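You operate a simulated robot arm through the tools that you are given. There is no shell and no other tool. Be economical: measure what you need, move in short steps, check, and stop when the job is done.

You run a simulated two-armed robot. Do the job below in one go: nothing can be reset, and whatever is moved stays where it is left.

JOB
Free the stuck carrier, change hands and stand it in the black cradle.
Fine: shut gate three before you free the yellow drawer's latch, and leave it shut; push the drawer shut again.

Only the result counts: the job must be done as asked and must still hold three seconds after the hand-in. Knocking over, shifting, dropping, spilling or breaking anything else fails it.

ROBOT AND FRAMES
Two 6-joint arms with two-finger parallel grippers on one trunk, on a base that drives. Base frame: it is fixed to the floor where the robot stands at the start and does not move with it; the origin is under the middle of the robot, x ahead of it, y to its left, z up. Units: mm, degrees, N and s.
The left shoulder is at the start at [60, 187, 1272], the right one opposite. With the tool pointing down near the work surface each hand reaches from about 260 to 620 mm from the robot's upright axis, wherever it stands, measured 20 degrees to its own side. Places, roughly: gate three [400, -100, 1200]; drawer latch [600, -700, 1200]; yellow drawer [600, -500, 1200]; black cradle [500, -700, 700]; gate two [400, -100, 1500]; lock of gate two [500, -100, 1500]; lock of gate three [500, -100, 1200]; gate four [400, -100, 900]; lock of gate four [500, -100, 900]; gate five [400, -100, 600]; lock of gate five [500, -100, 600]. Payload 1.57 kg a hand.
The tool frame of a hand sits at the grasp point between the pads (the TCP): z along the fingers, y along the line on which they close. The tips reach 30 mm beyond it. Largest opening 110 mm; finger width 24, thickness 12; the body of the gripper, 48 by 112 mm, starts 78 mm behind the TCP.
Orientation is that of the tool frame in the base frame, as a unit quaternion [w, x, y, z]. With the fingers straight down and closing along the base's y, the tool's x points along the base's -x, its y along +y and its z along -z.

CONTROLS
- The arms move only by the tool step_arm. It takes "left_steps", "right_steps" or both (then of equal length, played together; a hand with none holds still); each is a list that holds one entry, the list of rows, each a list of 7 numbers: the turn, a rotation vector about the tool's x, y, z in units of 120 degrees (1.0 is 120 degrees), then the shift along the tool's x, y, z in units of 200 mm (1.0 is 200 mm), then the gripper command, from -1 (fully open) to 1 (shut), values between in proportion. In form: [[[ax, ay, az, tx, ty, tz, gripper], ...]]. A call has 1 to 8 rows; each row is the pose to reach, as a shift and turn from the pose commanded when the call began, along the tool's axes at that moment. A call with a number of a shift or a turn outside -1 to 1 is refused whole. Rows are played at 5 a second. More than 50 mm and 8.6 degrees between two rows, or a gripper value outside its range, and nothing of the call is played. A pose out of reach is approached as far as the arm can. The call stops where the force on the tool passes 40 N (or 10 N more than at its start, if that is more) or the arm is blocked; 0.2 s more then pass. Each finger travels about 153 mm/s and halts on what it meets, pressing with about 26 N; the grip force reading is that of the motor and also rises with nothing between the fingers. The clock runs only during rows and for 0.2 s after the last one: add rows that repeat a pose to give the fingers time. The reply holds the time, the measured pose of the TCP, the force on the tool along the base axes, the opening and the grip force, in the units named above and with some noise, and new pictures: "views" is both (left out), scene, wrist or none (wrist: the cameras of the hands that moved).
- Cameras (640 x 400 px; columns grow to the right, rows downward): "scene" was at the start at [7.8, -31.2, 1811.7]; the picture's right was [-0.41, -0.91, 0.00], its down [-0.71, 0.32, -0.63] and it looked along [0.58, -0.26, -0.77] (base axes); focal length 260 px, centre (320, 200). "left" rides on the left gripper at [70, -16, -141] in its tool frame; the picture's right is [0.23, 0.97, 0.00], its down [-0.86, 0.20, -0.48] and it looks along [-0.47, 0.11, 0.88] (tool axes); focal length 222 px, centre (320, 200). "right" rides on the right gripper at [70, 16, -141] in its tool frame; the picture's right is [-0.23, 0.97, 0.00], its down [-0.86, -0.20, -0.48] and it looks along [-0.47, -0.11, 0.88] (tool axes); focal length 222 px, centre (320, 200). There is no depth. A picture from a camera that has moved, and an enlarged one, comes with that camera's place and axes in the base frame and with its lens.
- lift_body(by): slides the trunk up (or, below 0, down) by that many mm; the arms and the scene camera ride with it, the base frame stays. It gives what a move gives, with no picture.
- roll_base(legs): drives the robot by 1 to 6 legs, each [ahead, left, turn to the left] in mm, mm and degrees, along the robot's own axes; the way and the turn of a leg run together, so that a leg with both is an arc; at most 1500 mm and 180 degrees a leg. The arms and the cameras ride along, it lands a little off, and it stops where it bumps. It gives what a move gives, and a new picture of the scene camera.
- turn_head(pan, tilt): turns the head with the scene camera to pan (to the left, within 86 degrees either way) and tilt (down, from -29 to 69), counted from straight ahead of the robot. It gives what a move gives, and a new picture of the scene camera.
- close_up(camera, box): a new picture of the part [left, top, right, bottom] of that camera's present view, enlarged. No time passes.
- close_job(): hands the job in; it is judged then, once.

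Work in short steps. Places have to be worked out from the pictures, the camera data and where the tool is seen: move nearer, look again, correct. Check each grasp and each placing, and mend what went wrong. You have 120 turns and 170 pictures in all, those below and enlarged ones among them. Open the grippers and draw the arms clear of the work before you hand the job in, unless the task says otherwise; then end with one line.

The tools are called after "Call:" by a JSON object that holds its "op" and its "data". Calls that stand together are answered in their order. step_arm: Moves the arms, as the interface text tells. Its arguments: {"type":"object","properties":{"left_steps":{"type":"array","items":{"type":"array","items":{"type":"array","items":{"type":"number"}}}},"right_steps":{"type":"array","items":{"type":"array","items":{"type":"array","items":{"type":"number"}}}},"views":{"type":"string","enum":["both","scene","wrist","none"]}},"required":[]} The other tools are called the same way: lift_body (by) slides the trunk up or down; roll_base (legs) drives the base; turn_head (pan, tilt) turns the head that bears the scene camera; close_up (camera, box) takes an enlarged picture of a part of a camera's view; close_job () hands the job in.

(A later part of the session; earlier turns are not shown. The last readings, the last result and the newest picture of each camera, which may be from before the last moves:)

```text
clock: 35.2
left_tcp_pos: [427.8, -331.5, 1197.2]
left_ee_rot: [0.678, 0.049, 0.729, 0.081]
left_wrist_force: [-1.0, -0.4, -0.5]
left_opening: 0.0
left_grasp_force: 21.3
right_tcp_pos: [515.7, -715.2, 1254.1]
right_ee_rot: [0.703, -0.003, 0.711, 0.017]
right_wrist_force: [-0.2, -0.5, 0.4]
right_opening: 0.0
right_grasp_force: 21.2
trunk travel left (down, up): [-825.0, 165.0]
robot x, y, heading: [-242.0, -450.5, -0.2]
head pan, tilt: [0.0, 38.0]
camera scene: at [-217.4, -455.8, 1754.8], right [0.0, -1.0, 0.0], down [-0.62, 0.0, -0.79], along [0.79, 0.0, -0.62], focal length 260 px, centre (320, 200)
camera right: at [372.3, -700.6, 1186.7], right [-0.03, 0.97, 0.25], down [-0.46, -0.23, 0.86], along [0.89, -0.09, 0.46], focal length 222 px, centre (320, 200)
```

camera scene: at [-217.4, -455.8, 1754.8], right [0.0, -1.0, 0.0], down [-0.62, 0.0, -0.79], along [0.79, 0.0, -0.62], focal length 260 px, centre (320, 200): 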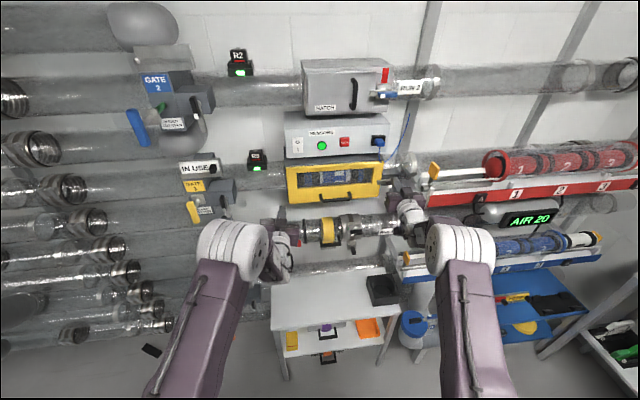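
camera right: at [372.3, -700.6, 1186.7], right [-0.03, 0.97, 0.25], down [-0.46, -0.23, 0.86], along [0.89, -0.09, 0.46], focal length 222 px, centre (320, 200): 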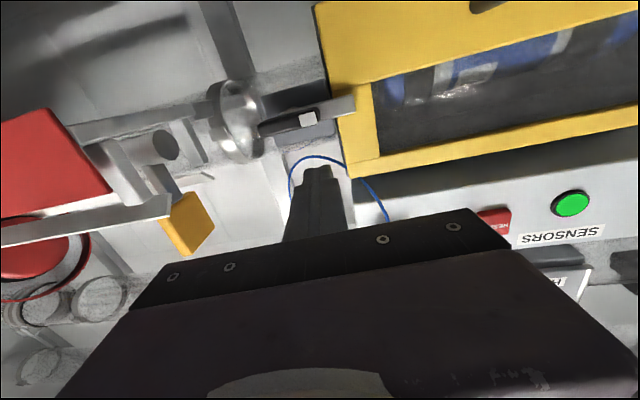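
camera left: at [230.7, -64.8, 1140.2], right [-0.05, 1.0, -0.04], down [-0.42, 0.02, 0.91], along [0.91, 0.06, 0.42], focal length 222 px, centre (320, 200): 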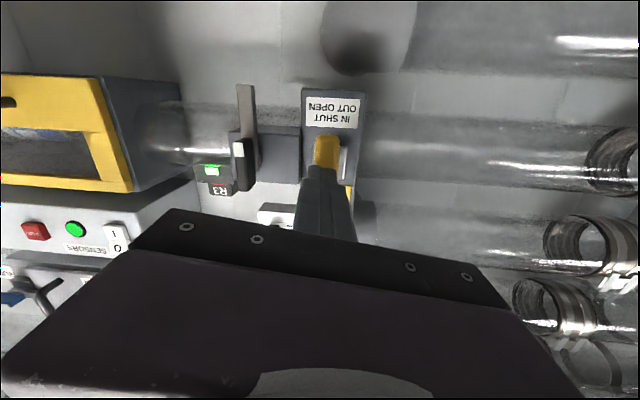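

Lever tip is at about [560–580,-711,1210]; my fingertip is at [546,-715,1254], above it. I advance 30 mm and press down to start turning the lever.

Call:
{"op": "step_arm", "data": {"right_steps": [[[0, 0, 0, 0, 0, 0.08, 1], [0, 0, 0, 0, 0, 0.16, 1], [0, 0, 0, 0.08, 0, 0.16, 1], [0, 0, 0, 0.14, 0, 0.16, 1], [0, 0, 0, 0.2, 0, 0.16, 1], [0, 0, 0, 0.26, 0, 0.16, 1]]], "views": "wrist"}}

```text
clock: 36.6
left_tcp_pos: [428.2, -331.2, 1197.5]
left_ee_rot: [0.678, 0.048, 0.729, 0.081]
left_wrist_force: [-0.4, 0.4, -0.6]
left_opening: 0.0
left_grasp_force: 21.4
right_tcp_pos: [546.5, -713.1, 1201.7]
right_ee_rot: [0.703, -0.005, 0.711, 0.018]
right_wrist_force: [1.1, 1.4, 0.0]
right_opening: 0.0
right_grasp_force: 21.3
trunk travel left (down, up): [-825.0, 165.0]
robot x, y, heading: [-242.0, -454.3, -0.1]
head pan, tilt: [0.0, 38.0]
camera right: at [404.0, -698.4, 1133.4], right [-0.03, 0.97, 0.25], down [-0.46, -0.23, 0.86], along [0.89, -0.09, 0.45], focal length 222 px, centre (320, 200)
```

right: 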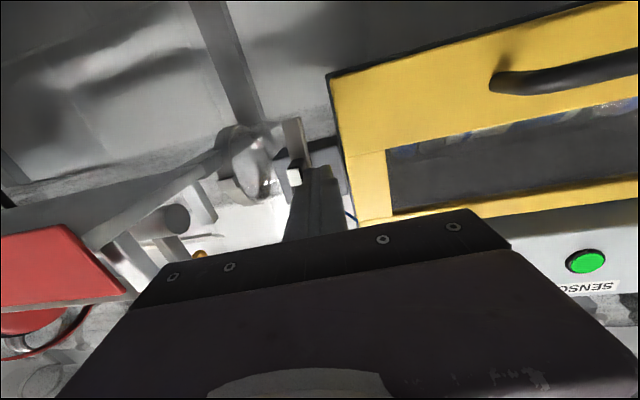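

The latch bar is swinging down already. I follow the arc to bring it fully down.

Call:
{"op": "step_arm", "data": {"right_steps": [[[0, 0, 0, 0.05, -0.02, 0, 1], [0, 0, 0, 0.09, -0.06, 0, 1], [0, 0, 0, 0.12, -0.11, 0, 1], [0, 0, 0, 0.13, -0.15, 0, 1]]], "views": "wrist"}}

```text
clock: 37.5
left_tcp_pos: [424.6, -324.7, 1198.4]
left_ee_rot: [0.679, 0.046, 0.728, 0.081]
left_wrist_force: [-1.3, -0.2, -0.2]
left_opening: 0.2
left_grasp_force: 21.3
right_tcp_pos: [547.7, -713.9, 1187.8]
right_ee_rot: [0.713, -0.016, 0.701, 0.021]
right_wrist_force: [-3.4, 23.0, 4.5]
right_opening: 0.0
right_grasp_force: 20.9
trunk travel left (down, up): [-825.0, 165.0]
robot x, y, heading: [-240.1, -452.2, 0.2]
head pan, tilt: [0.0, 38.0]
stopped in row 4 (right hand): the force on the tool passed its limit (the readings are from after the stop); the commanded pose is now the measured one
camera right: at [406.7, -703.6, 1117.8], right [-0.05, 0.97, 0.23], down [-0.48, -0.23, 0.85], along [0.87, -0.07, 0.48], focal length 222 px, centre (320, 200)
```

right: 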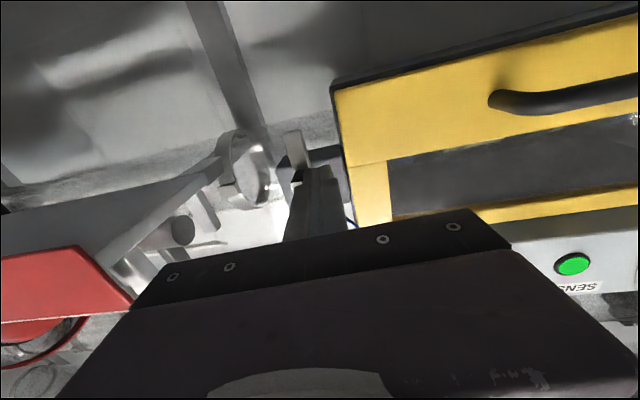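

The lever is against its stop and the bar looks vertical. I back off sideways and out, then look.

Call:
{"op": "step_arm", "data": {"right_steps": [[[0, 0, 0, 0, 0.06, 0, 1], [0, 0, 0, -0.05, 0.06, -0.2, 1], [0, 0, 0, -0.1, 0.06, -0.4, 1], [0, 0, 0, -0.1, 0.06, -0.6, 1]]], "views": "none"}}

Call:
{"op": "close_up", "data": {"camera": "right", "box": [160, 0, 640, 220]}}

Call:
{"op": "close_up", "data": {"camera": "scene", "box": [265, 145, 425, 265]}}

```text
clock: 38.5
left_tcp_pos: [427.0, -327.6, 1197.9]
left_ee_rot: [0.678, 0.048, 0.729, 0.082]
left_wrist_force: [0.0, 0.5, 0.0]
left_opening: 0.0
left_grasp_force: 21.4
right_tcp_pos: [434.4, -717.8, 1208.1]
right_ee_rot: [0.71, -0.004, 0.704, 0.022]
right_wrist_force: [-0.4, -1.0, -0.4]
right_opening: 0.0
right_grasp_force: 21.3
right hand out of reach, approached as far as the arm can: row 4
trunk travel left (down, up): [-825.0, 165.0]
robot x, y, heading: [-242.3, -452.2, 0.3]
head pan, tilt: [0.0, 38.0]
```

```text
1.33 times, centred on (400, 110) of right
camera zoom: at [293.5, -704.2, 1137.7], right [-0.04, 0.97, 0.25], down [-0.48, -0.24, 0.84], along [0.88, -0.09, 0.47], focal length 296 px, centre (213, 320)
```

zoom: 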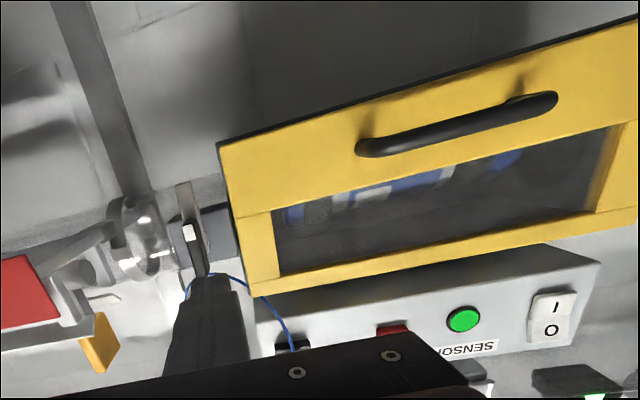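

```text
3.33 times, centred on (345, 205) of scene
camera zoom: at [-216.8, -454.5, 1754.8], right [0.0, -1.0, 0.0], down [-0.62, 0.0, -0.79], along [0.79, 0.0, -0.62], focal length 865 px, centre (237, 183)
```

zoom: 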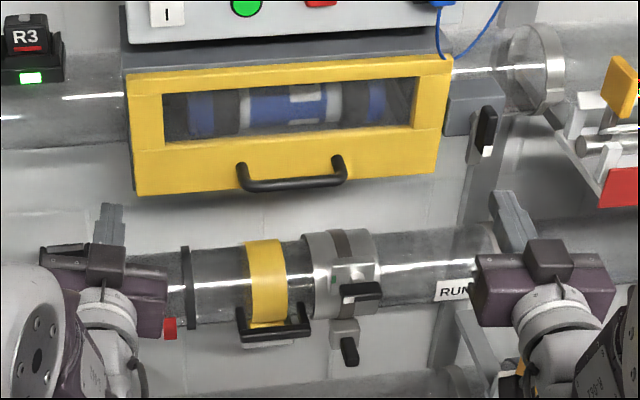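

The latch is free: bar and lever hang down like the gate locks. Now I fold the left hand back (tool down, retracted, raised), and roll the right hand 90° so it can clasp the horizontal drawer handle.

Call:
{"op": "step_arm", "data": {"left_steps": [[[0, 0.07, 0, -0.1, 0, -0.12, 0], [0, 0.14, 0, -0.2, 0, -0.24, 0], [0, 0.21, 0, -0.3, 0, -0.36, 0], [0, 0.28, 0, -0.4, 0, -0.48, 0], [0, 0.35, 0, -0.5, 0, -0.6, 0], [0, 0.42, 0, -0.6, 0, -0.72, 0], [0, 0.49, 0, -0.7, 0, -0.84, 0], [0, 0.56, 0, -0.8, 0, -0.96, 0]]], "right_steps": [[[0, 0, -0.07, -0.05, 0, 0, -1], [0, 0, -0.14, -0.05, 0, 0, -1], [0, 0, -0.21, -0.05, 0, 0, -1], [0, 0, -0.28, -0.05, 0, 0, -1], [0, 0, -0.35, -0.05, 0, 0, -1], [0, 0, -0.42, -0.05, 0, 0, -1], [0, 0, -0.49, -0.05, 0, 0, -1], [0, 0, -0.56, -0.05, 0, 0, -1]]], "views": "scene"}}

```text
clock: 39.4
left_tcp_pos: [347.9, -346.1, 1270.5]
left_ee_rot: [0.485, 0.025, 0.869, 0.094]
left_wrist_force: [-0.1, 0.6, -0.1]
left_opening: 55.2
left_grasp_force: 0.0
right_tcp_pos: [503.0, -818.4, 1261.1]
right_ee_rot: [0.689, -0.17, 0.695, -0.114]
right_wrist_force: [-0.1, 0.0, 0.1]
right_opening: 110.0
right_grasp_force: 0.1
right hand out of reach, approached as far as the arm can: row 1, 2, 3, 4
trunk travel left (down, up): [-825.0, 165.0]
robot x, y, heading: [-244.4, -454.7, 0.1]
head pan, tilt: [0.0, 38.0]
stopped in row 4 (right hand): the force on the tool passed its limit (the readings are from after the stop); the commanded pose is now the measured one
camera scene: at [-224.8, -456.2, 1755.0], right [0.0, -1.0, 0.0], down [-0.61, 0.0, -0.79], along [0.79, 0.0, -0.61], focal length 260 px, centre (320, 200)
```

scene: 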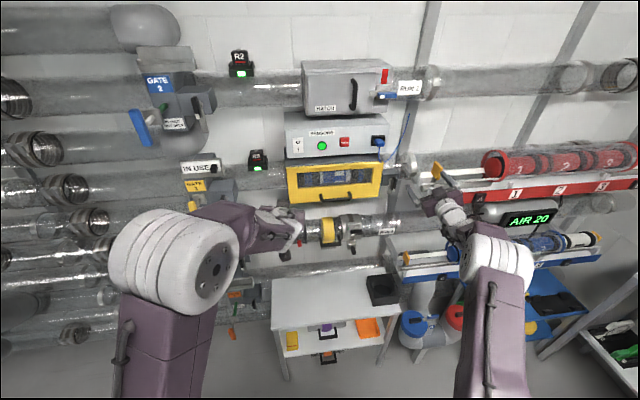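

The right arm went astray towards the red rack and touched something. I look closely before moving.

Call:
{"op": "close_up", "data": {"camera": "scene", "box": [380, 130, 540, 250]}}

Call:
{"op": "close_up", "data": {"camera": "right", "box": [0, 0, 640, 400]}}

```text
3.33 times, centred on (460, 190) of scene
camera zoom: at [-224.8, -456.2, 1755.0], right [0.0, -1.0, 0.0], down [-0.61, 0.0, -0.79], along [0.79, 0.0, -0.61], focal length 865 px, centre (-147, 233)
```

zoom: 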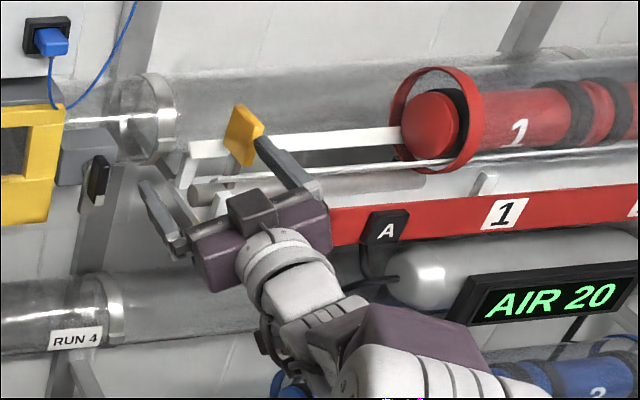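

```text
1.00 times, centred on (320, 200) of right
camera zoom: at [360.5, -841.2, 1194.5], right [-0.08, 0.98, -0.18], down [-0.47, 0.12, 0.88], along [0.88, 0.15, 0.45], focal length 222 px, centre (320, 200)
```

zoom: 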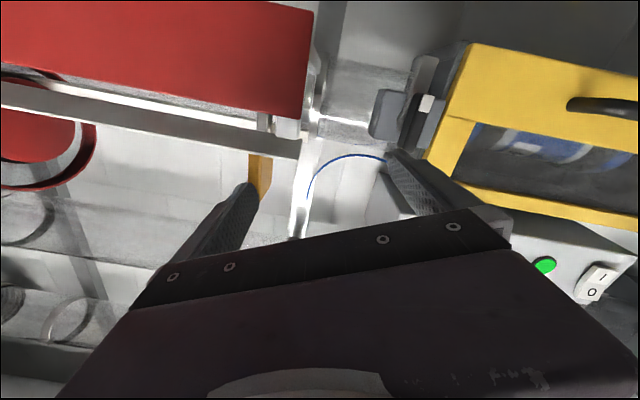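

The right finger merely touched the fixed yellow stop at the rack's end; nothing looks displaced. I drive straight back to clear everything, then fold the hands to the natural pitch.

Call:
{"op": "roll_base", "data": {"legs": [[-250, 0, 0]]}}

Call:
{"op": "close_up", "data": {"camera": "scene", "box": [260, 110, 460, 235]}}

Call:
{"op": "lift_body", "data": {"by": 75}}

```text
clock: 41.2
left_tcp_pos: [106.4, -345.1, 1267.5]
left_ee_rot: [0.484, 0.026, 0.87, 0.092]
left_wrist_force: [-0.2, -0.6, 0.3]
left_opening: 54.8
left_grasp_force: 0.0
right_tcp_pos: [260.6, -816.3, 1257.1]
right_ee_rot: [0.686, -0.171, 0.697, -0.116]
right_wrist_force: [0.7, 0.2, -0.3]
right_opening: 109.9
right_grasp_force: 0.0
trunk travel left (down, up): [-825.0, 165.0]
robot x, y, heading: [-486.0, -451.5, 0.3]
head pan, tilt: [0.0, 38.0]
camera scene: at [-463.8, -454.2, 1754.8], right [0.0, -1.0, 0.0], down [-0.62, 0.0, -0.79], along [0.79, 0.0, -0.62], focal length 260 px, centre (320, 200)
```

scene: 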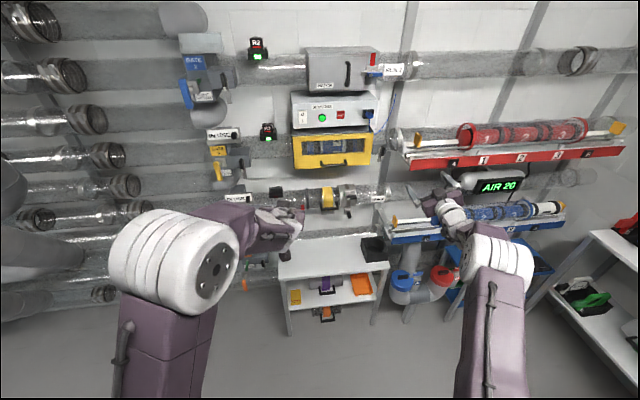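

```text
3.20 times, centred on (360, 172) of scene
camera zoom: at [-463.8, -454.2, 1754.8], right [0.0, -1.0, 0.0], down [-0.62, 0.0, -0.79], along [0.79, 0.0, -0.62], focal length 831 px, centre (192, 288)
```

zoom: 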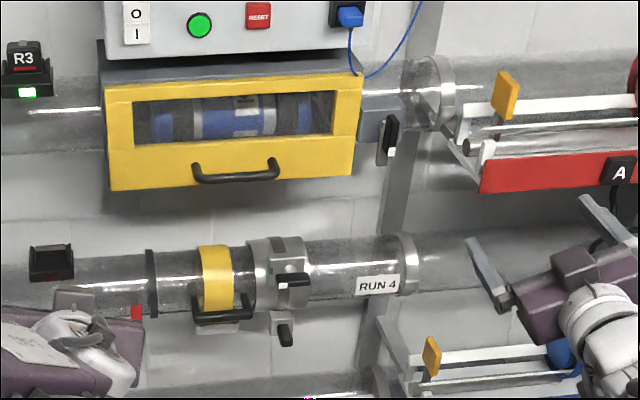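

```text
clock: 42.3
left_tcp_pos: [106.4, -343.3, 1343.0]
left_ee_rot: [0.483, 0.025, 0.87, 0.093]
left_wrist_force: [1.0, -0.6, 0.8]
left_opening: 55.1
left_grasp_force: 0.1
right_tcp_pos: [260.2, -816.8, 1333.0]
right_ee_rot: [0.687, -0.172, 0.697, -0.115]
right_wrist_force: [0.4, 0.0, 0.1]
right_opening: 110.0
right_grasp_force: 0.2
trunk travel left (down, up): [-900.0, 90.0]
robot x, y, heading: [-490.9, -453.5, 0.2]
head pan, tilt: [0.0, 38.0]
```

The rack stop measures at the same place as before. I now turn the right hand to pitch 60° downward, clear of everything.

Call:
{"op": "step_arm", "data": {"right_steps": [[[-0.008, 0.061, 0.025, -0.033, 0.085, -0.12, 1], [-0.017, 0.122, 0.049, -0.065, 0.17, -0.24, 1], [-0.025, 0.182, 0.074, -0.098, 0.255, -0.355, 1], [-0.033, 0.243, 0.098, -0.13, 0.34, -0.47, 1], [-0.042, 0.304, 0.123, -0.163, 0.42, -0.59, 1], [-0.05, 0.364, 0.148, -0.195, 0.505, -0.71, 1], [-0.059, 0.425, 0.172, -0.228, 0.59, -0.83, 1], [-0.067, 0.486, 0.197, -0.26, 0.675, -0.945, 1]]], "left_steps": [[[0, 0.05, 0, 0, 0, 0, 0], [0, 0.1, 0, 0, 0, 0, 0], [0, 0.15, 0, 0, 0, 0, 0], [0, 0.2, 0, 0, 0, 0, 0], [0, 0.25, 0, 0, 0, 0, 0], [0, 0.25, 0, 0, 0, 0, 0], [0, 0.25, 0, 0, 0, 0, 0], [0, 0.25, 0, 0, 0, 0, 0]]], "views": "none"}}

```text
clock: 44.1
left_tcp_pos: [103.7, -343.3, 1344.4]
left_ee_rot: [0.241, 0.001, 0.966, 0.096]
left_wrist_force: [0.9, -0.3, 0.7]
left_opening: 55.1
left_grasp_force: 0.1
right_tcp_pos: [60.2, -685.7, 1335.6]
right_ee_rot: [0.259, 0.001, 0.966, 0.0]
right_wrist_force: [-0.5, -0.4, -0.8]
right_opening: 0.1
right_grasp_force: 22.1
trunk travel left (down, up): [-900.0, 90.0]
robot x, y, heading: [-491.6, -455.9, 0.3]
head pan, tilt: [0.0, 38.0]
```

I retract the left hand, then drive so the right hand is in front of and above the drawer handle, and look through its camera.

Call:
{"op": "step_arm", "data": {"left_steps": [[[0, 0, 0, 0.125, 0.017, -0.12, 0], [0, 0, 0, 0.25, 0.033, -0.24, 0], [0, 0, 0, 0.375, 0.05, -0.36, 0], [0, 0, 0, 0.5, 0.067, -0.48, 0], [0, 0, 0, 0.625, 0.083, -0.6, 0], [0, 0, 0, 0.745, 0.1, -0.725, 0]]], "views": "none"}}

Call:
{"op": "roll_base", "data": {"legs": [[0, 165, 0], [310, 0, 0]]}}

Call:
{"op": "close_up", "data": {"camera": "right", "box": [0, 0, 640, 400]}}

```text
clock: 45.5
left_tcp_pos: [-97.5, -342.6, 1403.9]
left_ee_rot: [0.243, 0.001, 0.965, 0.096]
left_wrist_force: [-0.4, -0.4, 0.1]
left_opening: 54.9
left_grasp_force: 0.2
right_tcp_pos: [59.9, -685.1, 1335.1]
right_ee_rot: [0.26, 0.001, 0.966, 0.0]
right_wrist_force: [0.1, 0.4, 1.2]
right_opening: 0.0
right_grasp_force: 21.5
trunk travel left (down, up): [-900.0, 90.0]
robot x, y, heading: [-488.5, -454.3, 0.3]
head pan, tilt: [0.0, 38.0]
```

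```text
clock: 48.6
left_tcp_pos: [210.7, -178.4, 1402.6]
left_ee_rot: [0.244, 0.001, 0.965, 0.096]
left_wrist_force: [-0.2, -0.5, -0.1]
left_opening: 55.2
left_grasp_force: 0.0
right_tcp_pos: [367.6, -520.7, 1334.4]
right_ee_rot: [0.26, 0.0, 0.966, 0.001]
right_wrist_force: [0.6, 0.0, 0.1]
right_opening: 0.1
right_grasp_force: 21.4
trunk travel left (down, up): [-900.0, 90.0]
robot x, y, heading: [-179.7, -288.0, 0.2]
head pan, tilt: [0.0, 38.0]
camera scene: at [-159.9, -287.8, 1829.9], right [0.0, -1.0, 0.0], down [-0.61, 0.0, -0.79], along [0.79, 0.0, -0.61], focal length 260 px, centre (320, 200)
```

scene: 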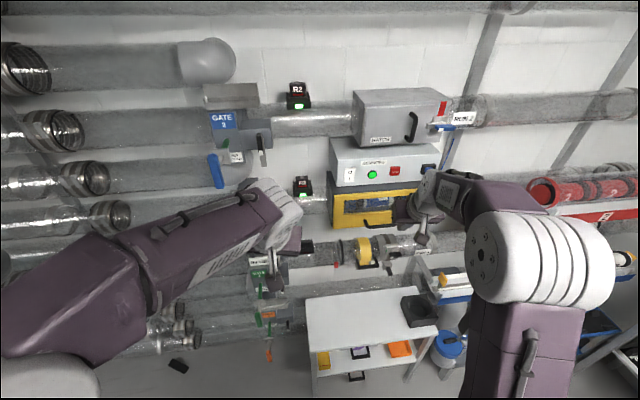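

```text
1.00 times, centred on (320, 200) of right
camera zoom: at [236.6, -502.8, 1422.7], right [0.2, 0.97, 0.11], down [0.5, -0.2, 0.84], along [0.84, -0.11, -0.53], focal length 222 px, centre (320, 200)
```

zoom: 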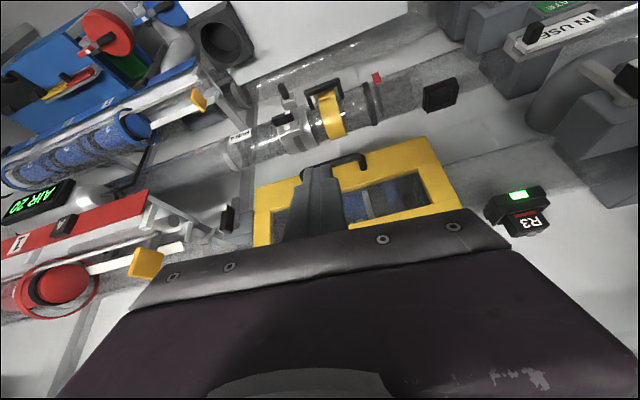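

Triangulation puts the handle bar at about [570,-514,1140] with ~30 mm behind it. A clasp with fingers above/behind and below/front is best, so I try rolling the right hand 90° here in free space.

Call:
{"op": "step_arm", "data": {"right_steps": [[[0, 0, 0.07, 0, 0, 0, 0], [0, 0, 0.14, 0, 0, 0, 0], [0, 0, 0.21, 0, 0, 0, 0], [0, 0, 0.28, 0, 0, 0, 0], [0, 0, 0.35, 0, 0, 0, 0], [0, 0, 0.42, 0, 0, 0, 0], [0, 0, 0.49, 0, 0, 0, 0], [0, 0, 0.56, 0, 0, 0, 0]]], "views": "none"}}

Call:
{"op": "step_arm", "data": {"right_steps": [[[0, 0, 0.07, 0, 0, 0, 0], [0, 0, 0.14, 0, 0, 0, 0], [0, 0, 0.19, 0, 0, 0, 0]]], "views": "wrist"}}

```text
clock: 50.4
left_tcp_pos: [213.1, -178.8, 1403.7]
left_ee_rot: [0.243, 0.001, 0.965, 0.095]
left_wrist_force: [0.1, -0.4, -0.2]
left_opening: 55.0
left_grasp_force: 0.0
right_tcp_pos: [370.6, -520.3, 1334.3]
right_ee_rot: [0.216, 0.536, 0.803, 0.144]
right_wrist_force: [0.3, 0.5, 0.4]
right_opening: 54.9
right_grasp_force: 0.1
trunk travel left (down, up): [-900.0, 90.0]
robot x, y, heading: [-178.8, -288.1, 0.2]
head pan, tilt: [0.0, 38.0]
```

```text
clock: 51.2
left_tcp_pos: [213.0, -177.4, 1403.4]
left_ee_rot: [0.242, 0.001, 0.966, 0.096]
left_wrist_force: [-0.6, -0.7, 0.5]
left_opening: 55.1
left_grasp_force: 0.1
right_tcp_pos: [370.1, -521.0, 1332.9]
right_ee_rot: [0.183, 0.684, 0.682, 0.183]
right_wrist_force: [0.4, -0.2, 0.2]
right_opening: 55.1
right_grasp_force: 0.0
trunk travel left (down, up): [-900.0, 90.0]
robot x, y, heading: [-182.1, -289.0, -0.1]
head pan, tilt: [0.0, 38.0]
camera right: at [313.7, -450.2, 1465.0], right [0.84, -0.23, 0.49], down [-0.41, -0.85, 0.31], along [0.34, -0.47, -0.82], focal length 222 px, centre (320, 200)
```

right: 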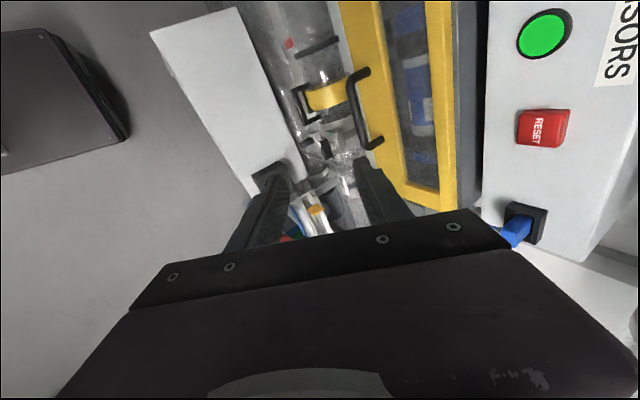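

Roll worked. The views agree on the bar near [574,-515,1142]. I drive 80 mm forward, narrow the opening to 34 mm, and go to a point 70 mm short of the bar along the tool axis.

Call:
{"op": "roll_base", "data": {"legs": [[80, 0, 0]]}}

Call:
{"op": "step_arm", "data": {"right_steps": [[[0, 0, 0, 0, 0, 0.1, 0.38], [0, 0, 0, 0, -0.0, 0.25, 0.38], [0, 0, 0, 0, 0, 0.4, 0.38], [0, 0, 0, 0, 0, 0.55, 0.38], [0, 0, 0, 0, 0, 0.68, 0.38], [0, 0, 0, 0, 0, 0.68, 0.38]]], "views": "wrist"}}

```text
clock: 52.3
left_tcp_pos: [282.0, -178.3, 1407.0]
left_ee_rot: [0.246, 0.001, 0.965, 0.095]
left_wrist_force: [-1.6, -0.1, 1.3]
left_opening: 55.0
left_grasp_force: 0.1
right_tcp_pos: [439.8, -520.9, 1338.4]
right_ee_rot: [0.186, 0.683, 0.681, 0.186]
right_wrist_force: [-1.4, -0.2, 0.7]
right_opening: 55.0
right_grasp_force: 0.0
trunk travel left (down, up): [-900.0, 90.0]
robot x, y, heading: [-105.4, -289.1, 0.1]
head pan, tilt: [0.0, 38.0]
camera scene: at [-90.8, -288.2, 1830.0], right [0.0, -1.0, 0.0], down [-0.61, 0.0, -0.79], along [0.79, 0.0, -0.61], focal length 260 px, centre (320, 200)
```

scene: 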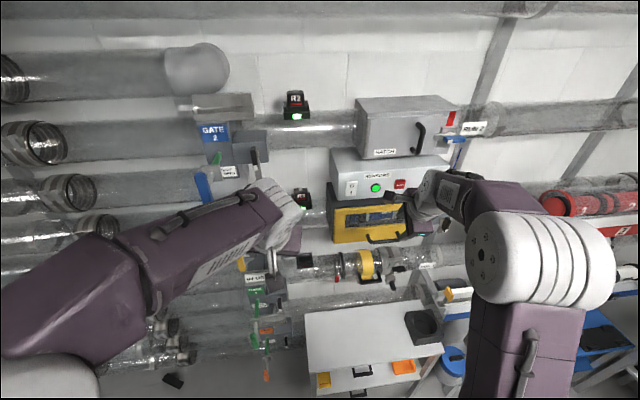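

```text
clock: 53.7
left_tcp_pos: [292.7, -177.8, 1403.2]
left_ee_rot: [0.242, 0.001, 0.965, 0.095]
left_wrist_force: [0.0, 0.3, -0.9]
left_opening: 54.7
left_grasp_force: 0.1
right_tcp_pos: [517.1, -520.4, 1214.3]
right_ee_rot: [0.183, 0.684, 0.682, 0.184]
right_wrist_force: [-0.6, -0.1, -0.6]
right_opening: 34.1
right_grasp_force: 0.0
trunk travel left (down, up): [-900.0, 90.0]
robot x, y, heading: [-102.7, -289.1, 0.1]
head pan, tilt: [0.0, 38.0]
camera right: at [460.3, -450.2, 1347.0], right [0.84, -0.23, 0.49], down [-0.41, -0.85, 0.31], along [0.34, -0.47, -0.81], focal length 222 px, centre (320, 200)
```

right: 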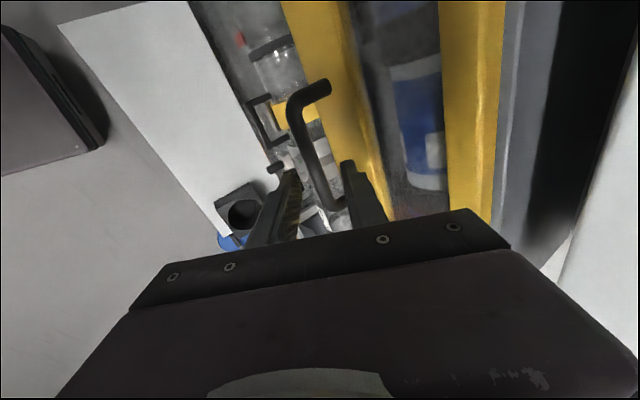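

The bar sits nearly on the tool axis about 75 mm ahead (≈[552,-519,1147]). I advance 40 mm and look again.

Call:
{"op": "step_arm", "data": {"right_steps": [[[0, 0, 0, 0, 0, 0.1, 0.38], [0, 0, 0, 0, 0, 0.2, 0.38], [0, 0, 0, 0, 0, 0.2, 0.38]]], "views": "wrist"}}

```text
clock: 54.5
left_tcp_pos: [293.1, -179.2, 1404.3]
left_ee_rot: [0.242, 0.002, 0.966, 0.095]
left_wrist_force: [0.0, -0.3, 0.1]
left_opening: 55.0
left_grasp_force: 0.0
right_tcp_pos: [538.3, -520.3, 1181.7]
right_ee_rot: [0.183, 0.683, 0.682, 0.185]
right_wrist_force: [0.3, 0.0, -0.2]
right_opening: 34.0
right_grasp_force: 0.0
trunk travel left (down, up): [-900.0, 90.0]
robot x, y, heading: [-96.6, -289.6, 0.1]
head pan, tilt: [0.0, 38.0]
camera right: at [480.0, -450.3, 1312.6], right [0.84, -0.23, 0.49], down [-0.41, -0.85, 0.31], along [0.34, -0.47, -0.81], focal length 222 px, centre (320, 200)
```

right: 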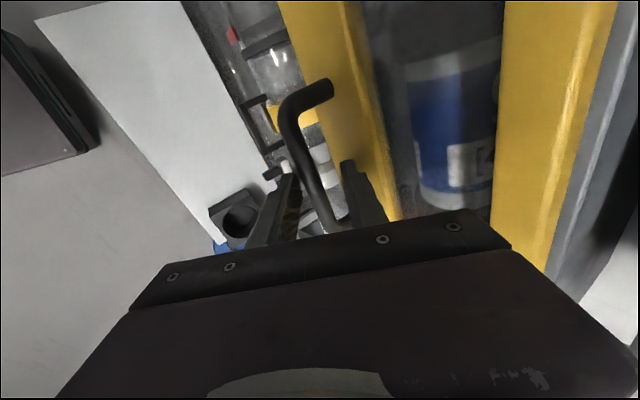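

The bar lies a little toward the front finger, about 30 mm ahead. I shift 6 mm that way, advance 24 mm and close.

Call:
{"op": "step_arm", "data": {"right_steps": [[[0, 0, 0, 0, -0.03, 0.02, 0.38], [0, 0, 0, 0, -0.03, 0.07, 0.38], [0, 0, 0, 0, -0.03, 0.12, 0.38], [0, 0, 0, 0, -0.03, 0.12, 0.9], [0, 0, 0, 0, -0.03, 0.12, 0.9]]], "views": "wrist"}}

```text
clock: 55.7
left_tcp_pos: [291.4, -178.9, 1404.2]
left_ee_rot: [0.242, 0.001, 0.965, 0.096]
left_wrist_force: [0.6, -1.5, 0.8]
left_opening: 55.0
left_grasp_force: 0.0
right_tcp_pos: [543.3, -519.4, 1159.0]
right_ee_rot: [0.184, 0.683, 0.683, 0.184]
right_wrist_force: [2.2, 0.2, 10.5]
right_opening: 16.7
right_grasp_force: 32.4
trunk travel left (down, up): [-900.0, 90.0]
robot x, y, heading: [-102.0, -287.6, 0.2]
head pan, tilt: [0.0, 38.0]
camera right: at [486.7, -449.5, 1289.6], right [0.84, -0.23, 0.49], down [-0.41, -0.85, 0.31], along [0.35, -0.47, -0.81], focal length 222 px, centre (320, 200)
```

right: 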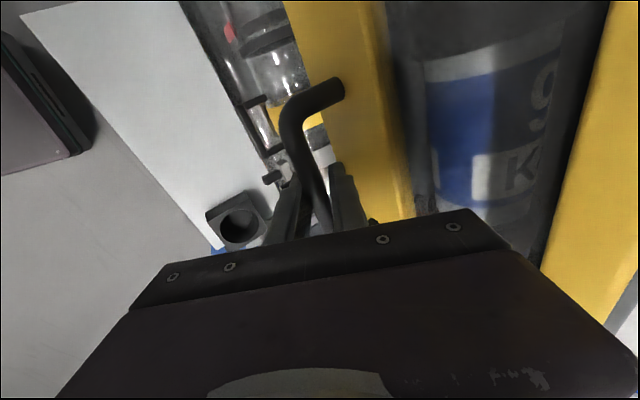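

The bar is clasped (16.7 mm). I pull straight back along -x, 120 mm.

Call:
{"op": "step_arm", "data": {"right_steps": [[[0, 0, 0, 0, -0.065, -0.0375, 0.9], [0, 0, 0, 0, -0.13, -0.075, 0.9], [0, 0, 0, 0, -0.195, -0.1125, 0.9], [0, 0, 0, 0, -0.26, -0.15, 0.9], [0, 0, 0, 0, -0.325, -0.1875, 0.9], [0, 0, 0, 0, -0.39, -0.225, 0.9], [0, 0, 0, 0, -0.455, -0.2625, 0.9], [0, 0, 0, 0, -0.52, -0.3, 0.9]]]}}

```text
clock: 57.1
left_tcp_pos: [293.2, -183.8, 1403.9]
left_ee_rot: [0.243, 0.002, 0.965, 0.097]
left_wrist_force: [0.6, 0.2, 0.3]
left_opening: 55.1
left_grasp_force: 0.0
right_tcp_pos: [462.4, -530.9, 1158.0]
right_ee_rot: [0.191, 0.684, 0.68, 0.184]
right_wrist_force: [0.7, -23.2, -0.2]
right_opening: 17.1
right_grasp_force: 31.6
trunk travel left (down, up): [-900.0, 90.0]
robot x, y, heading: [-103.0, -287.5, -0.4]
head pan, tilt: [0.0, 38.0]
stopped in row 6 (right hand): the force on the tool passed its limit (the readings are from after the stop); the commanded pose is now the measured one
camera scene: at [-77.5, -293.2, 1829.3], right [0.0, -1.0, 0.0], down [-0.62, 0.0, -0.79], along [0.79, 0.0, -0.62], focal length 260 px, centre (320, 200)
camera right: at [405.0, -458.5, 1288.5], right [0.84, -0.23, 0.5], down [-0.42, -0.85, 0.32], along [0.35, -0.47, -0.81], focal length 222 px, centre (320, 200)
```

scene: 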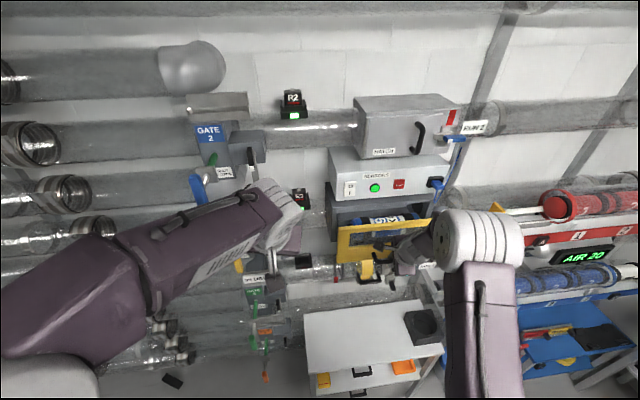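
right: 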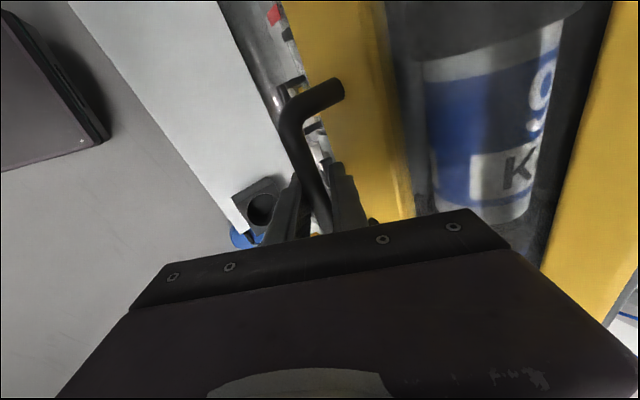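

The drawer came out 80 mm, then a sideways force stopped the call. I look at the drawer.

Call:
{"op": "close_up", "data": {"camera": "scene", "box": [310, 160, 470, 290]}}

```text
3.08 times, centred on (390, 225) of scene
camera zoom: at [-77.5, -293.2, 1829.3], right [0.0, -1.0, 0.0], down [-0.62, 0.0, -0.79], along [0.79, 0.0, -0.62], focal length 799 px, centre (105, 123)
```

zoom: 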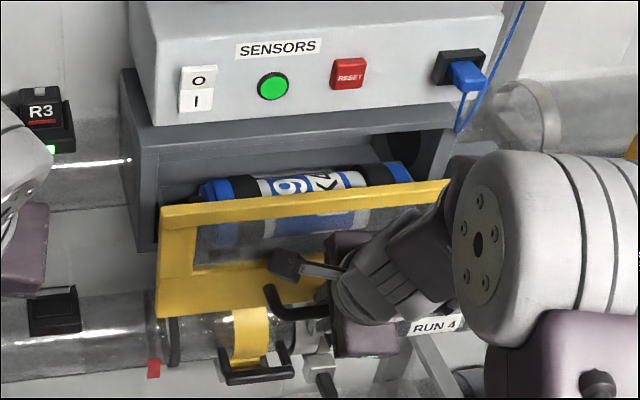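

Carrier visible in the half-open drawer. I relieve the sideways load and pull further by rolling the base back.

Call:
{"op": "step_arm", "data": {"right_steps": [[[0, 0, 0, 0.04, 0, 0, 0.9], [0, 0, 0, 0.06, 0, 0, 0.9]]], "views": "none"}}

Call:
{"op": "roll_base", "data": {"legs": [[-90, 0, 0]]}}

```text
clock: 57.6
left_tcp_pos: [295.2, -187.2, 1402.1]
left_ee_rot: [0.242, 0.005, 0.966, 0.096]
left_wrist_force: [-0.1, 0.9, 0.2]
left_opening: 54.9
left_grasp_force: 0.0
right_tcp_pos: [465.0, -530.3, 1159.3]
right_ee_rot: [0.197, 0.687, 0.675, 0.183]
right_wrist_force: [2.6, -34.2, -8.3]
right_opening: 17.2
right_grasp_force: 31.9
trunk travel left (down, up): [-900.0, 90.0]
robot x, y, heading: [-100.1, -290.1, -0.3]
head pan, tilt: [0.0, 38.0]
stopped in row 2 (right hand): the force on the tool passed its limit (the readings are from after the stop); the commanded pose is now the measured one
```

```text
clock: 58.5
left_tcp_pos: [265.9, -186.9, 1401.5]
left_ee_rot: [0.239, 0.005, 0.966, 0.096]
left_wrist_force: [0.5, -0.1, -0.1]
left_opening: 55.3
left_grasp_force: 0.0
right_tcp_pos: [437.8, -531.7, 1159.7]
right_ee_rot: [0.201, 0.687, 0.674, 0.182]
right_wrist_force: [2.9, -18.6, -25.4]
right_opening: 17.2
right_grasp_force: 32.5
trunk travel left (down, up): [-900.0, 90.0]
robot x, y, heading: [-141.0, -292.2, -0.5]
head pan, tilt: [0.0, 38.0]
stopped in leg 1: the force on the tool passed its limit (the readings are from after the stop); the commanded pose is now the measured one
camera scene: at [-101.5, -293.7, 1829.8], right [-0.01, -1.0, 0.0], down [-0.62, 0.01, -0.78], along [0.78, 0.0, -0.62], focal length 260 px, centre (320, 200)
```

scene: 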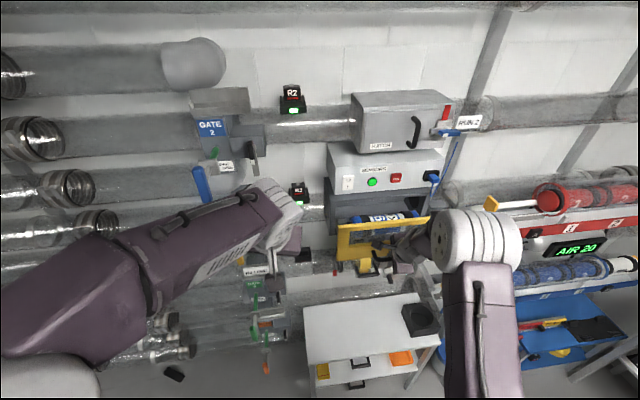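

The drawer pushes the hand toward -y, so I was loading it the wrong way. I release the handle to unload and then look.

Call:
{"op": "step_arm", "data": {"right_steps": [[[0, 0, 0, 0, 0, 0, 0.38], [0, 0, 0, 0, 0, 0, 0.38]]]}}

Call:
{"op": "close_up", "data": {"camera": "scene", "box": [310, 180, 470, 310]}}

```text
clock: 59.1
left_tcp_pos: [261.0, -183.8, 1402.0]
left_ee_rot: [0.241, 0.004, 0.966, 0.095]
left_wrist_force: [-0.2, 0.3, -0.2]
left_opening: 54.9
left_grasp_force: 0.0
right_tcp_pos: [436.1, -526.0, 1166.2]
right_ee_rot: [0.205, 0.685, 0.674, 0.186]
right_wrist_force: [0.0, 0.2, -0.6]
right_opening: 34.0
right_grasp_force: 0.1
trunk travel left (down, up): [-900.0, 90.0]
robot x, y, heading: [-138.7, -288.0, -0.3]
head pan, tilt: [0.0, 38.0]
camera scene: at [-108.3, -289.7, 1829.8], right [-0.01, -1.0, 0.0], down [-0.62, 0.0, -0.79], along [0.79, 0.0, -0.62], focal length 260 px, centre (320, 200)
camera right: at [376.5, -451.9, 1292.7], right [0.82, -0.23, 0.52], down [-0.44, -0.84, 0.32], along [0.36, -0.49, -0.79], focal length 222 px, centre (320, 200)
```

scene: 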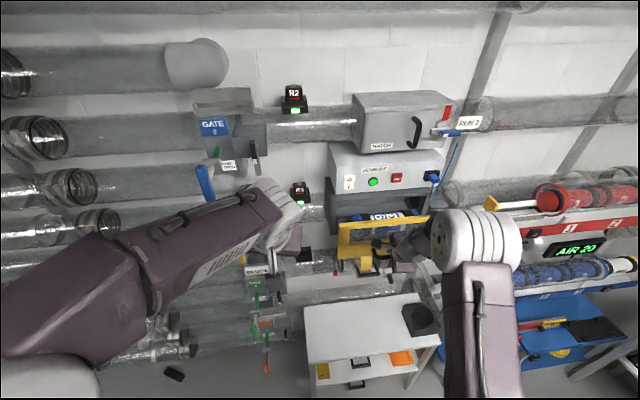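
right: 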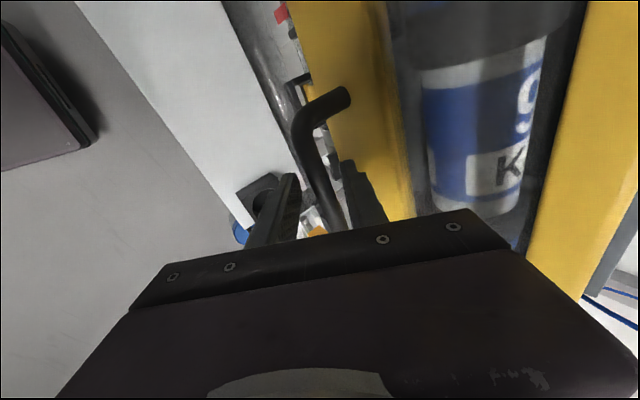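

```text
3.08 times, centred on (390, 245) of scene
camera zoom: at [-108.3, -289.7, 1829.8], right [-0.01, -1.0, 0.0], down [-0.62, 0.0, -0.79], along [0.79, 0.0, -0.62], focal length 799 px, centre (105, 62)
```

zoom: 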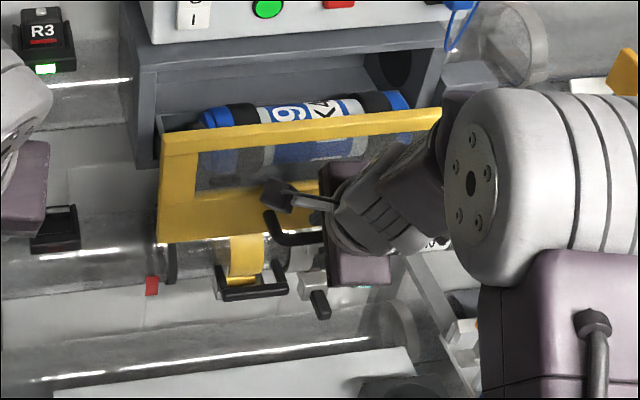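

Unloaded, the hand still straddles the bar. I grip again and pull slowly by arm a further 70 mm.

Call:
{"op": "step_arm", "data": {"right_steps": [[[0, 0, 0, 0, 0, 0, 0.9], [0, 0, 0, 0, 0, 0, 0.9], [0, 0, 0, 0, -0.05, -0.03, 0.9], [0, 0, 0, 0, -0.1, -0.06, 0.9], [0, 0, 0, 0, -0.15, -0.09, 0.9], [0, 0, 0, 0, -0.2, -0.12, 0.9], [0, 0, 0, 0, -0.25, -0.15, 0.9], [0, 0, 0, 0, -0.3, -0.18, 0.9]]], "views": "none"}}

Call:
{"op": "close_up", "data": {"camera": "scene", "box": [310, 180, 470, 310]}}

```text
clock: 60.9
left_tcp_pos: [255.3, -188.6, 1403.7]
left_ee_rot: [0.243, 0.005, 0.965, 0.098]
left_wrist_force: [-0.8, 1.0, 0.4]
left_opening: 55.0
left_grasp_force: 0.0
right_tcp_pos: [362.1, -531.5, 1164.8]
right_ee_rot: [0.204, 0.685, 0.673, 0.191]
right_wrist_force: [4.3, -26.5, 12.7]
right_opening: 17.1
right_grasp_force: 32.0
right hand out of reach, approached as far as the arm can: row 3, 4, 5
trunk travel left (down, up): [-900.0, 90.0]
robot x, y, heading: [-142.2, -286.3, -0.5]
head pan, tilt: [0.0, 38.0]
```

```text
3.08 times, centred on (390, 245) of scene
camera zoom: at [-115.5, -298.9, 1829.9], right [-0.01, -1.0, -0.01], down [-0.62, 0.01, -0.79], along [0.79, 0.0, -0.62], focal length 799 px, centre (105, 62)
```

zoom: 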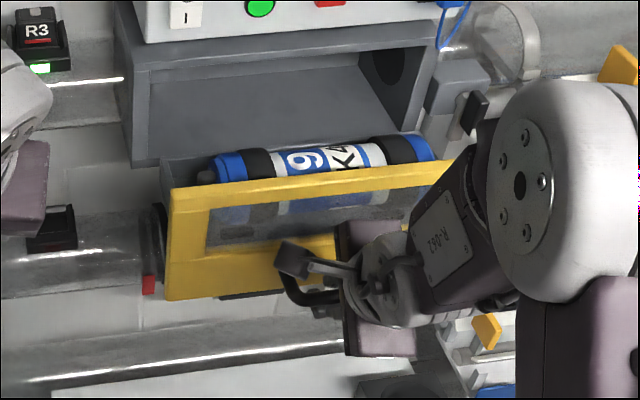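

The drawer is out about 180 mm and the carrier is exposed. I open and withdraw along the tool axis.

Call:
{"op": "step_arm", "data": {"right_steps": [[[0, 0, 0, 0, 0, 0, 0.3], [0, 0, 0, 0, 0, 0, 0.3], [0, 0, 0, 0, 0, -0.12, 0.3], [0, 0, 0, 0, 0, -0.25, 0.3], [0, 0, 0, 0, 0, -0.4, 0.3], [0, 0, 0, 0, 0, -0.6, 0.3], [0, 0, 0, 0, 0, -0.8, 0.3]]]}}

```text
clock: 62.5
left_tcp_pos: [252.1, -180.7, 1403.0]
left_ee_rot: [0.244, 0.005, 0.965, 0.094]
left_wrist_force: [0.3, -0.6, 0.5]
left_opening: 54.9
left_grasp_force: 0.0
right_tcp_pos: [272.9, -515.2, 1303.5]
right_ee_rot: [0.2, 0.696, 0.66, 0.198]
right_wrist_force: [-1.7, -3.9, -0.2]
right_opening: 38.5
right_grasp_force: 0.1
right hand out of reach, approached as far as the arm can: row 6
trunk travel left (down, up): [-900.0, 90.0]
robot x, y, heading: [-141.0, -293.5, -0.6]
head pan, tilt: [0.0, 38.0]
camera scene: at [-119.3, -287.8, 1829.8], right [-0.01, -1.0, 0.0], down [-0.61, 0.0, -0.79], along [0.79, -0.01, -0.61], focal length 260 px, centre (320, 200)
camera right: at [213.9, -442.8, 1432.2], right [0.81, -0.27, 0.52], down [-0.47, -0.84, 0.29], along [0.36, -0.48, -0.8], focal length 222 px, centre (320, 200)
```

scene: 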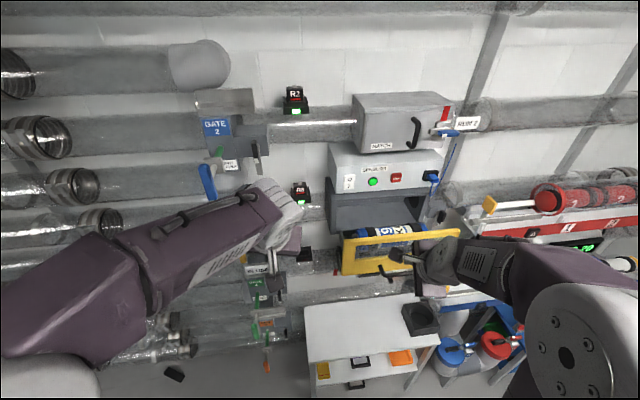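
right: 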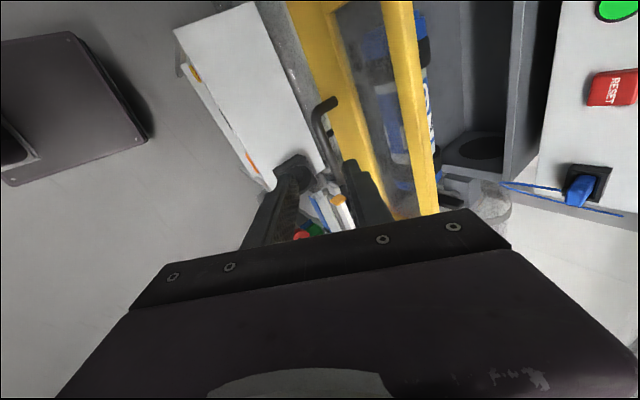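

The carrier (about 245 mm long, centre near y≈-537) lies free in the tray. I'll take it with the left hand (the right then places it), so I drive 420 mm to the right and look with the left camera.

Call:
{"op": "roll_base", "data": {"legs": [[0, -420, 0.5]]}}

Call:
{"op": "close_up", "data": {"camera": "left", "box": [0, 0, 640, 400]}}

```text
clock: 65.1
left_tcp_pos: [256.1, -592.3, 1403.0]
left_ee_rot: [0.242, -0.002, 0.966, 0.096]
left_wrist_force: [0.2, -0.1, 0.6]
left_opening: 54.9
left_grasp_force: 0.0
right_tcp_pos: [277.7, -929.3, 1302.1]
right_ee_rot: [0.205, 0.681, 0.678, 0.188]
right_wrist_force: [0.6, 0.0, 0.1]
right_opening: 38.4
right_grasp_force: 0.1
trunk travel left (down, up): [-900.0, 90.0]
robot x, y, heading: [-140.1, -705.9, 0.5]
head pan, tilt: [0.0, 38.0]
camera scene: at [-114.7, -703.8, 1829.8], right [0.01, -1.0, 0.0], down [-0.62, -0.01, -0.79], along [0.79, 0.0, -0.62], focal length 260 px, centre (320, 200)
```

scene: 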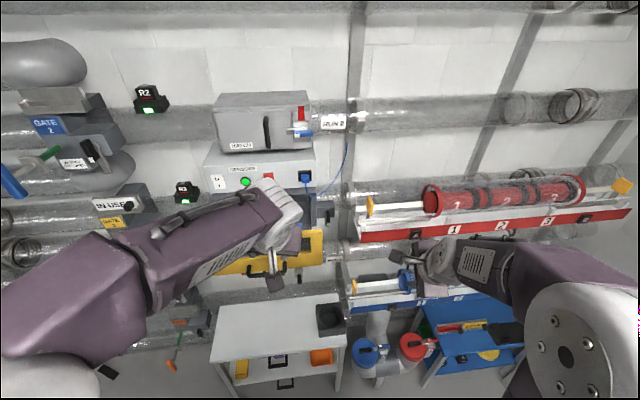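

```text
1.00 times, centred on (320, 200) of left
camera zoom: at [128.5, -630.7, 1489.5], right [-0.25, 0.97, 0.07], down [0.52, 0.07, 0.85], along [0.82, 0.25, -0.52], focal length 222 px, centre (320, 200)
```

zoom: 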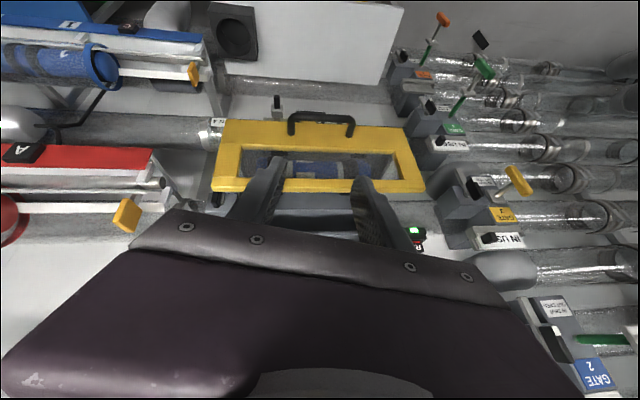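

I turn the left hand to straight down with its fingers closing along x.

Call:
{"op": "step_arm", "data": {"left_steps": [[[-0.009, 0.021, -0.061, 0, 0, 0, -1], [-0.018, 0.043, -0.122, 0, 0, 0, -1], [-0.028, 0.064, -0.183, 0, 0, 0, -1], [-0.037, 0.085, -0.243, 0, 0, 0, -1], [-0.046, 0.107, -0.304, 0, 0, 0, -1], [-0.055, 0.128, -0.365, 0, 0, 0, -1], [-0.064, 0.149, -0.426, 0, 0, 0, -1], [-0.073, 0.171, -0.487, 0, 0, 0, -1]]], "views": "none"}}

Call:
{"op": "step_arm", "data": {"left_steps": [[[-0.009, 0.021, -0.061, 0, 0, 0, -1], [-0.018, 0.043, -0.122, 0, 0, 0, -1], [-0.028, 0.064, -0.183, 0, 0, 0, -1], [-0.037, 0.085, -0.243, 0, 0, 0, -1]]], "views": "none"}}

Call:
{"op": "roll_base", "data": {"legs": [[50, 50, 0]]}}

Call:
{"op": "close_up", "data": {"camera": "left", "box": [0, 0, 640, 400]}}

```text
clock: 66.9
left_tcp_pos: [255.0, -594.0, 1403.6]
left_ee_rot: [0.089, -0.505, 0.858, 0.035]
left_wrist_force: [0.3, 0.8, 0.1]
left_opening: 109.8
left_grasp_force: 0.1
right_tcp_pos: [279.0, -930.8, 1299.4]
right_ee_rot: [0.205, 0.68, 0.678, 0.189]
right_wrist_force: [0.1, -0.9, 0.1]
right_opening: 38.7
right_grasp_force: 0.0
trunk travel left (down, up): [-900.0, 90.0]
robot x, y, heading: [-139.5, -706.7, -0.2]
head pan, tilt: [0.0, 38.0]
```

```text
clock: 67.9
left_tcp_pos: [255.0, -594.6, 1403.6]
left_ee_rot: [0.001, 0.708, -0.706, 0.001]
left_wrist_force: [0.0, 0.4, 0.5]
left_opening: 110.0
left_grasp_force: 0.1
right_tcp_pos: [279.2, -930.8, 1301.9]
right_ee_rot: [0.205, 0.681, 0.678, 0.188]
right_wrist_force: [1.0, 0.5, -0.8]
right_opening: 38.3
right_grasp_force: 0.0
trunk travel left (down, up): [-900.0, 90.0]
robot x, y, heading: [-139.7, -709.2, 0.4]
head pan, tilt: [0.0, 38.0]
```

```text
clock: 68.9
left_tcp_pos: [296.1, -552.9, 1407.1]
left_ee_rot: [-0.004, 0.707, -0.707, 0.0]
left_wrist_force: [-0.9, 0.1, 0.5]
left_opening: 109.9
left_grasp_force: 0.0
right_tcp_pos: [320.9, -889.9, 1301.4]
right_ee_rot: [0.205, 0.681, 0.676, 0.192]
right_wrist_force: [-0.2, 0.3, -0.3]
right_opening: 38.3
right_grasp_force: 0.0
trunk travel left (down, up): [-900.0, 90.0]
robot x, y, heading: [-90.9, -657.0, 0.1]
head pan, tilt: [0.0, 38.0]
camera scene: at [-75.4, -667.5, 1830.0], right [0.0, -1.0, -0.01], down [-0.61, 0.0, -0.79], along [0.79, 0.01, -0.61], focal length 260 px, centre (320, 200)
```

scene: 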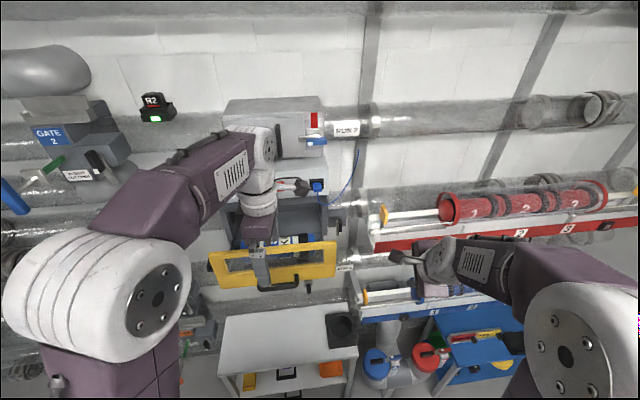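

```text
1.00 times, centred on (320, 200) of left
camera zoom: at [312.4, -622.5, 1547.2], right [-0.97, -0.23, -0.01], down [-0.2, 0.85, 0.48], along [-0.1, 0.47, -0.88], focal length 222 px, centre (320, 200)
```

zoom: 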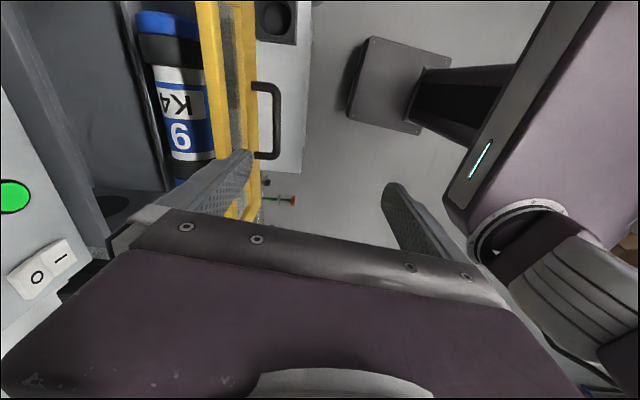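

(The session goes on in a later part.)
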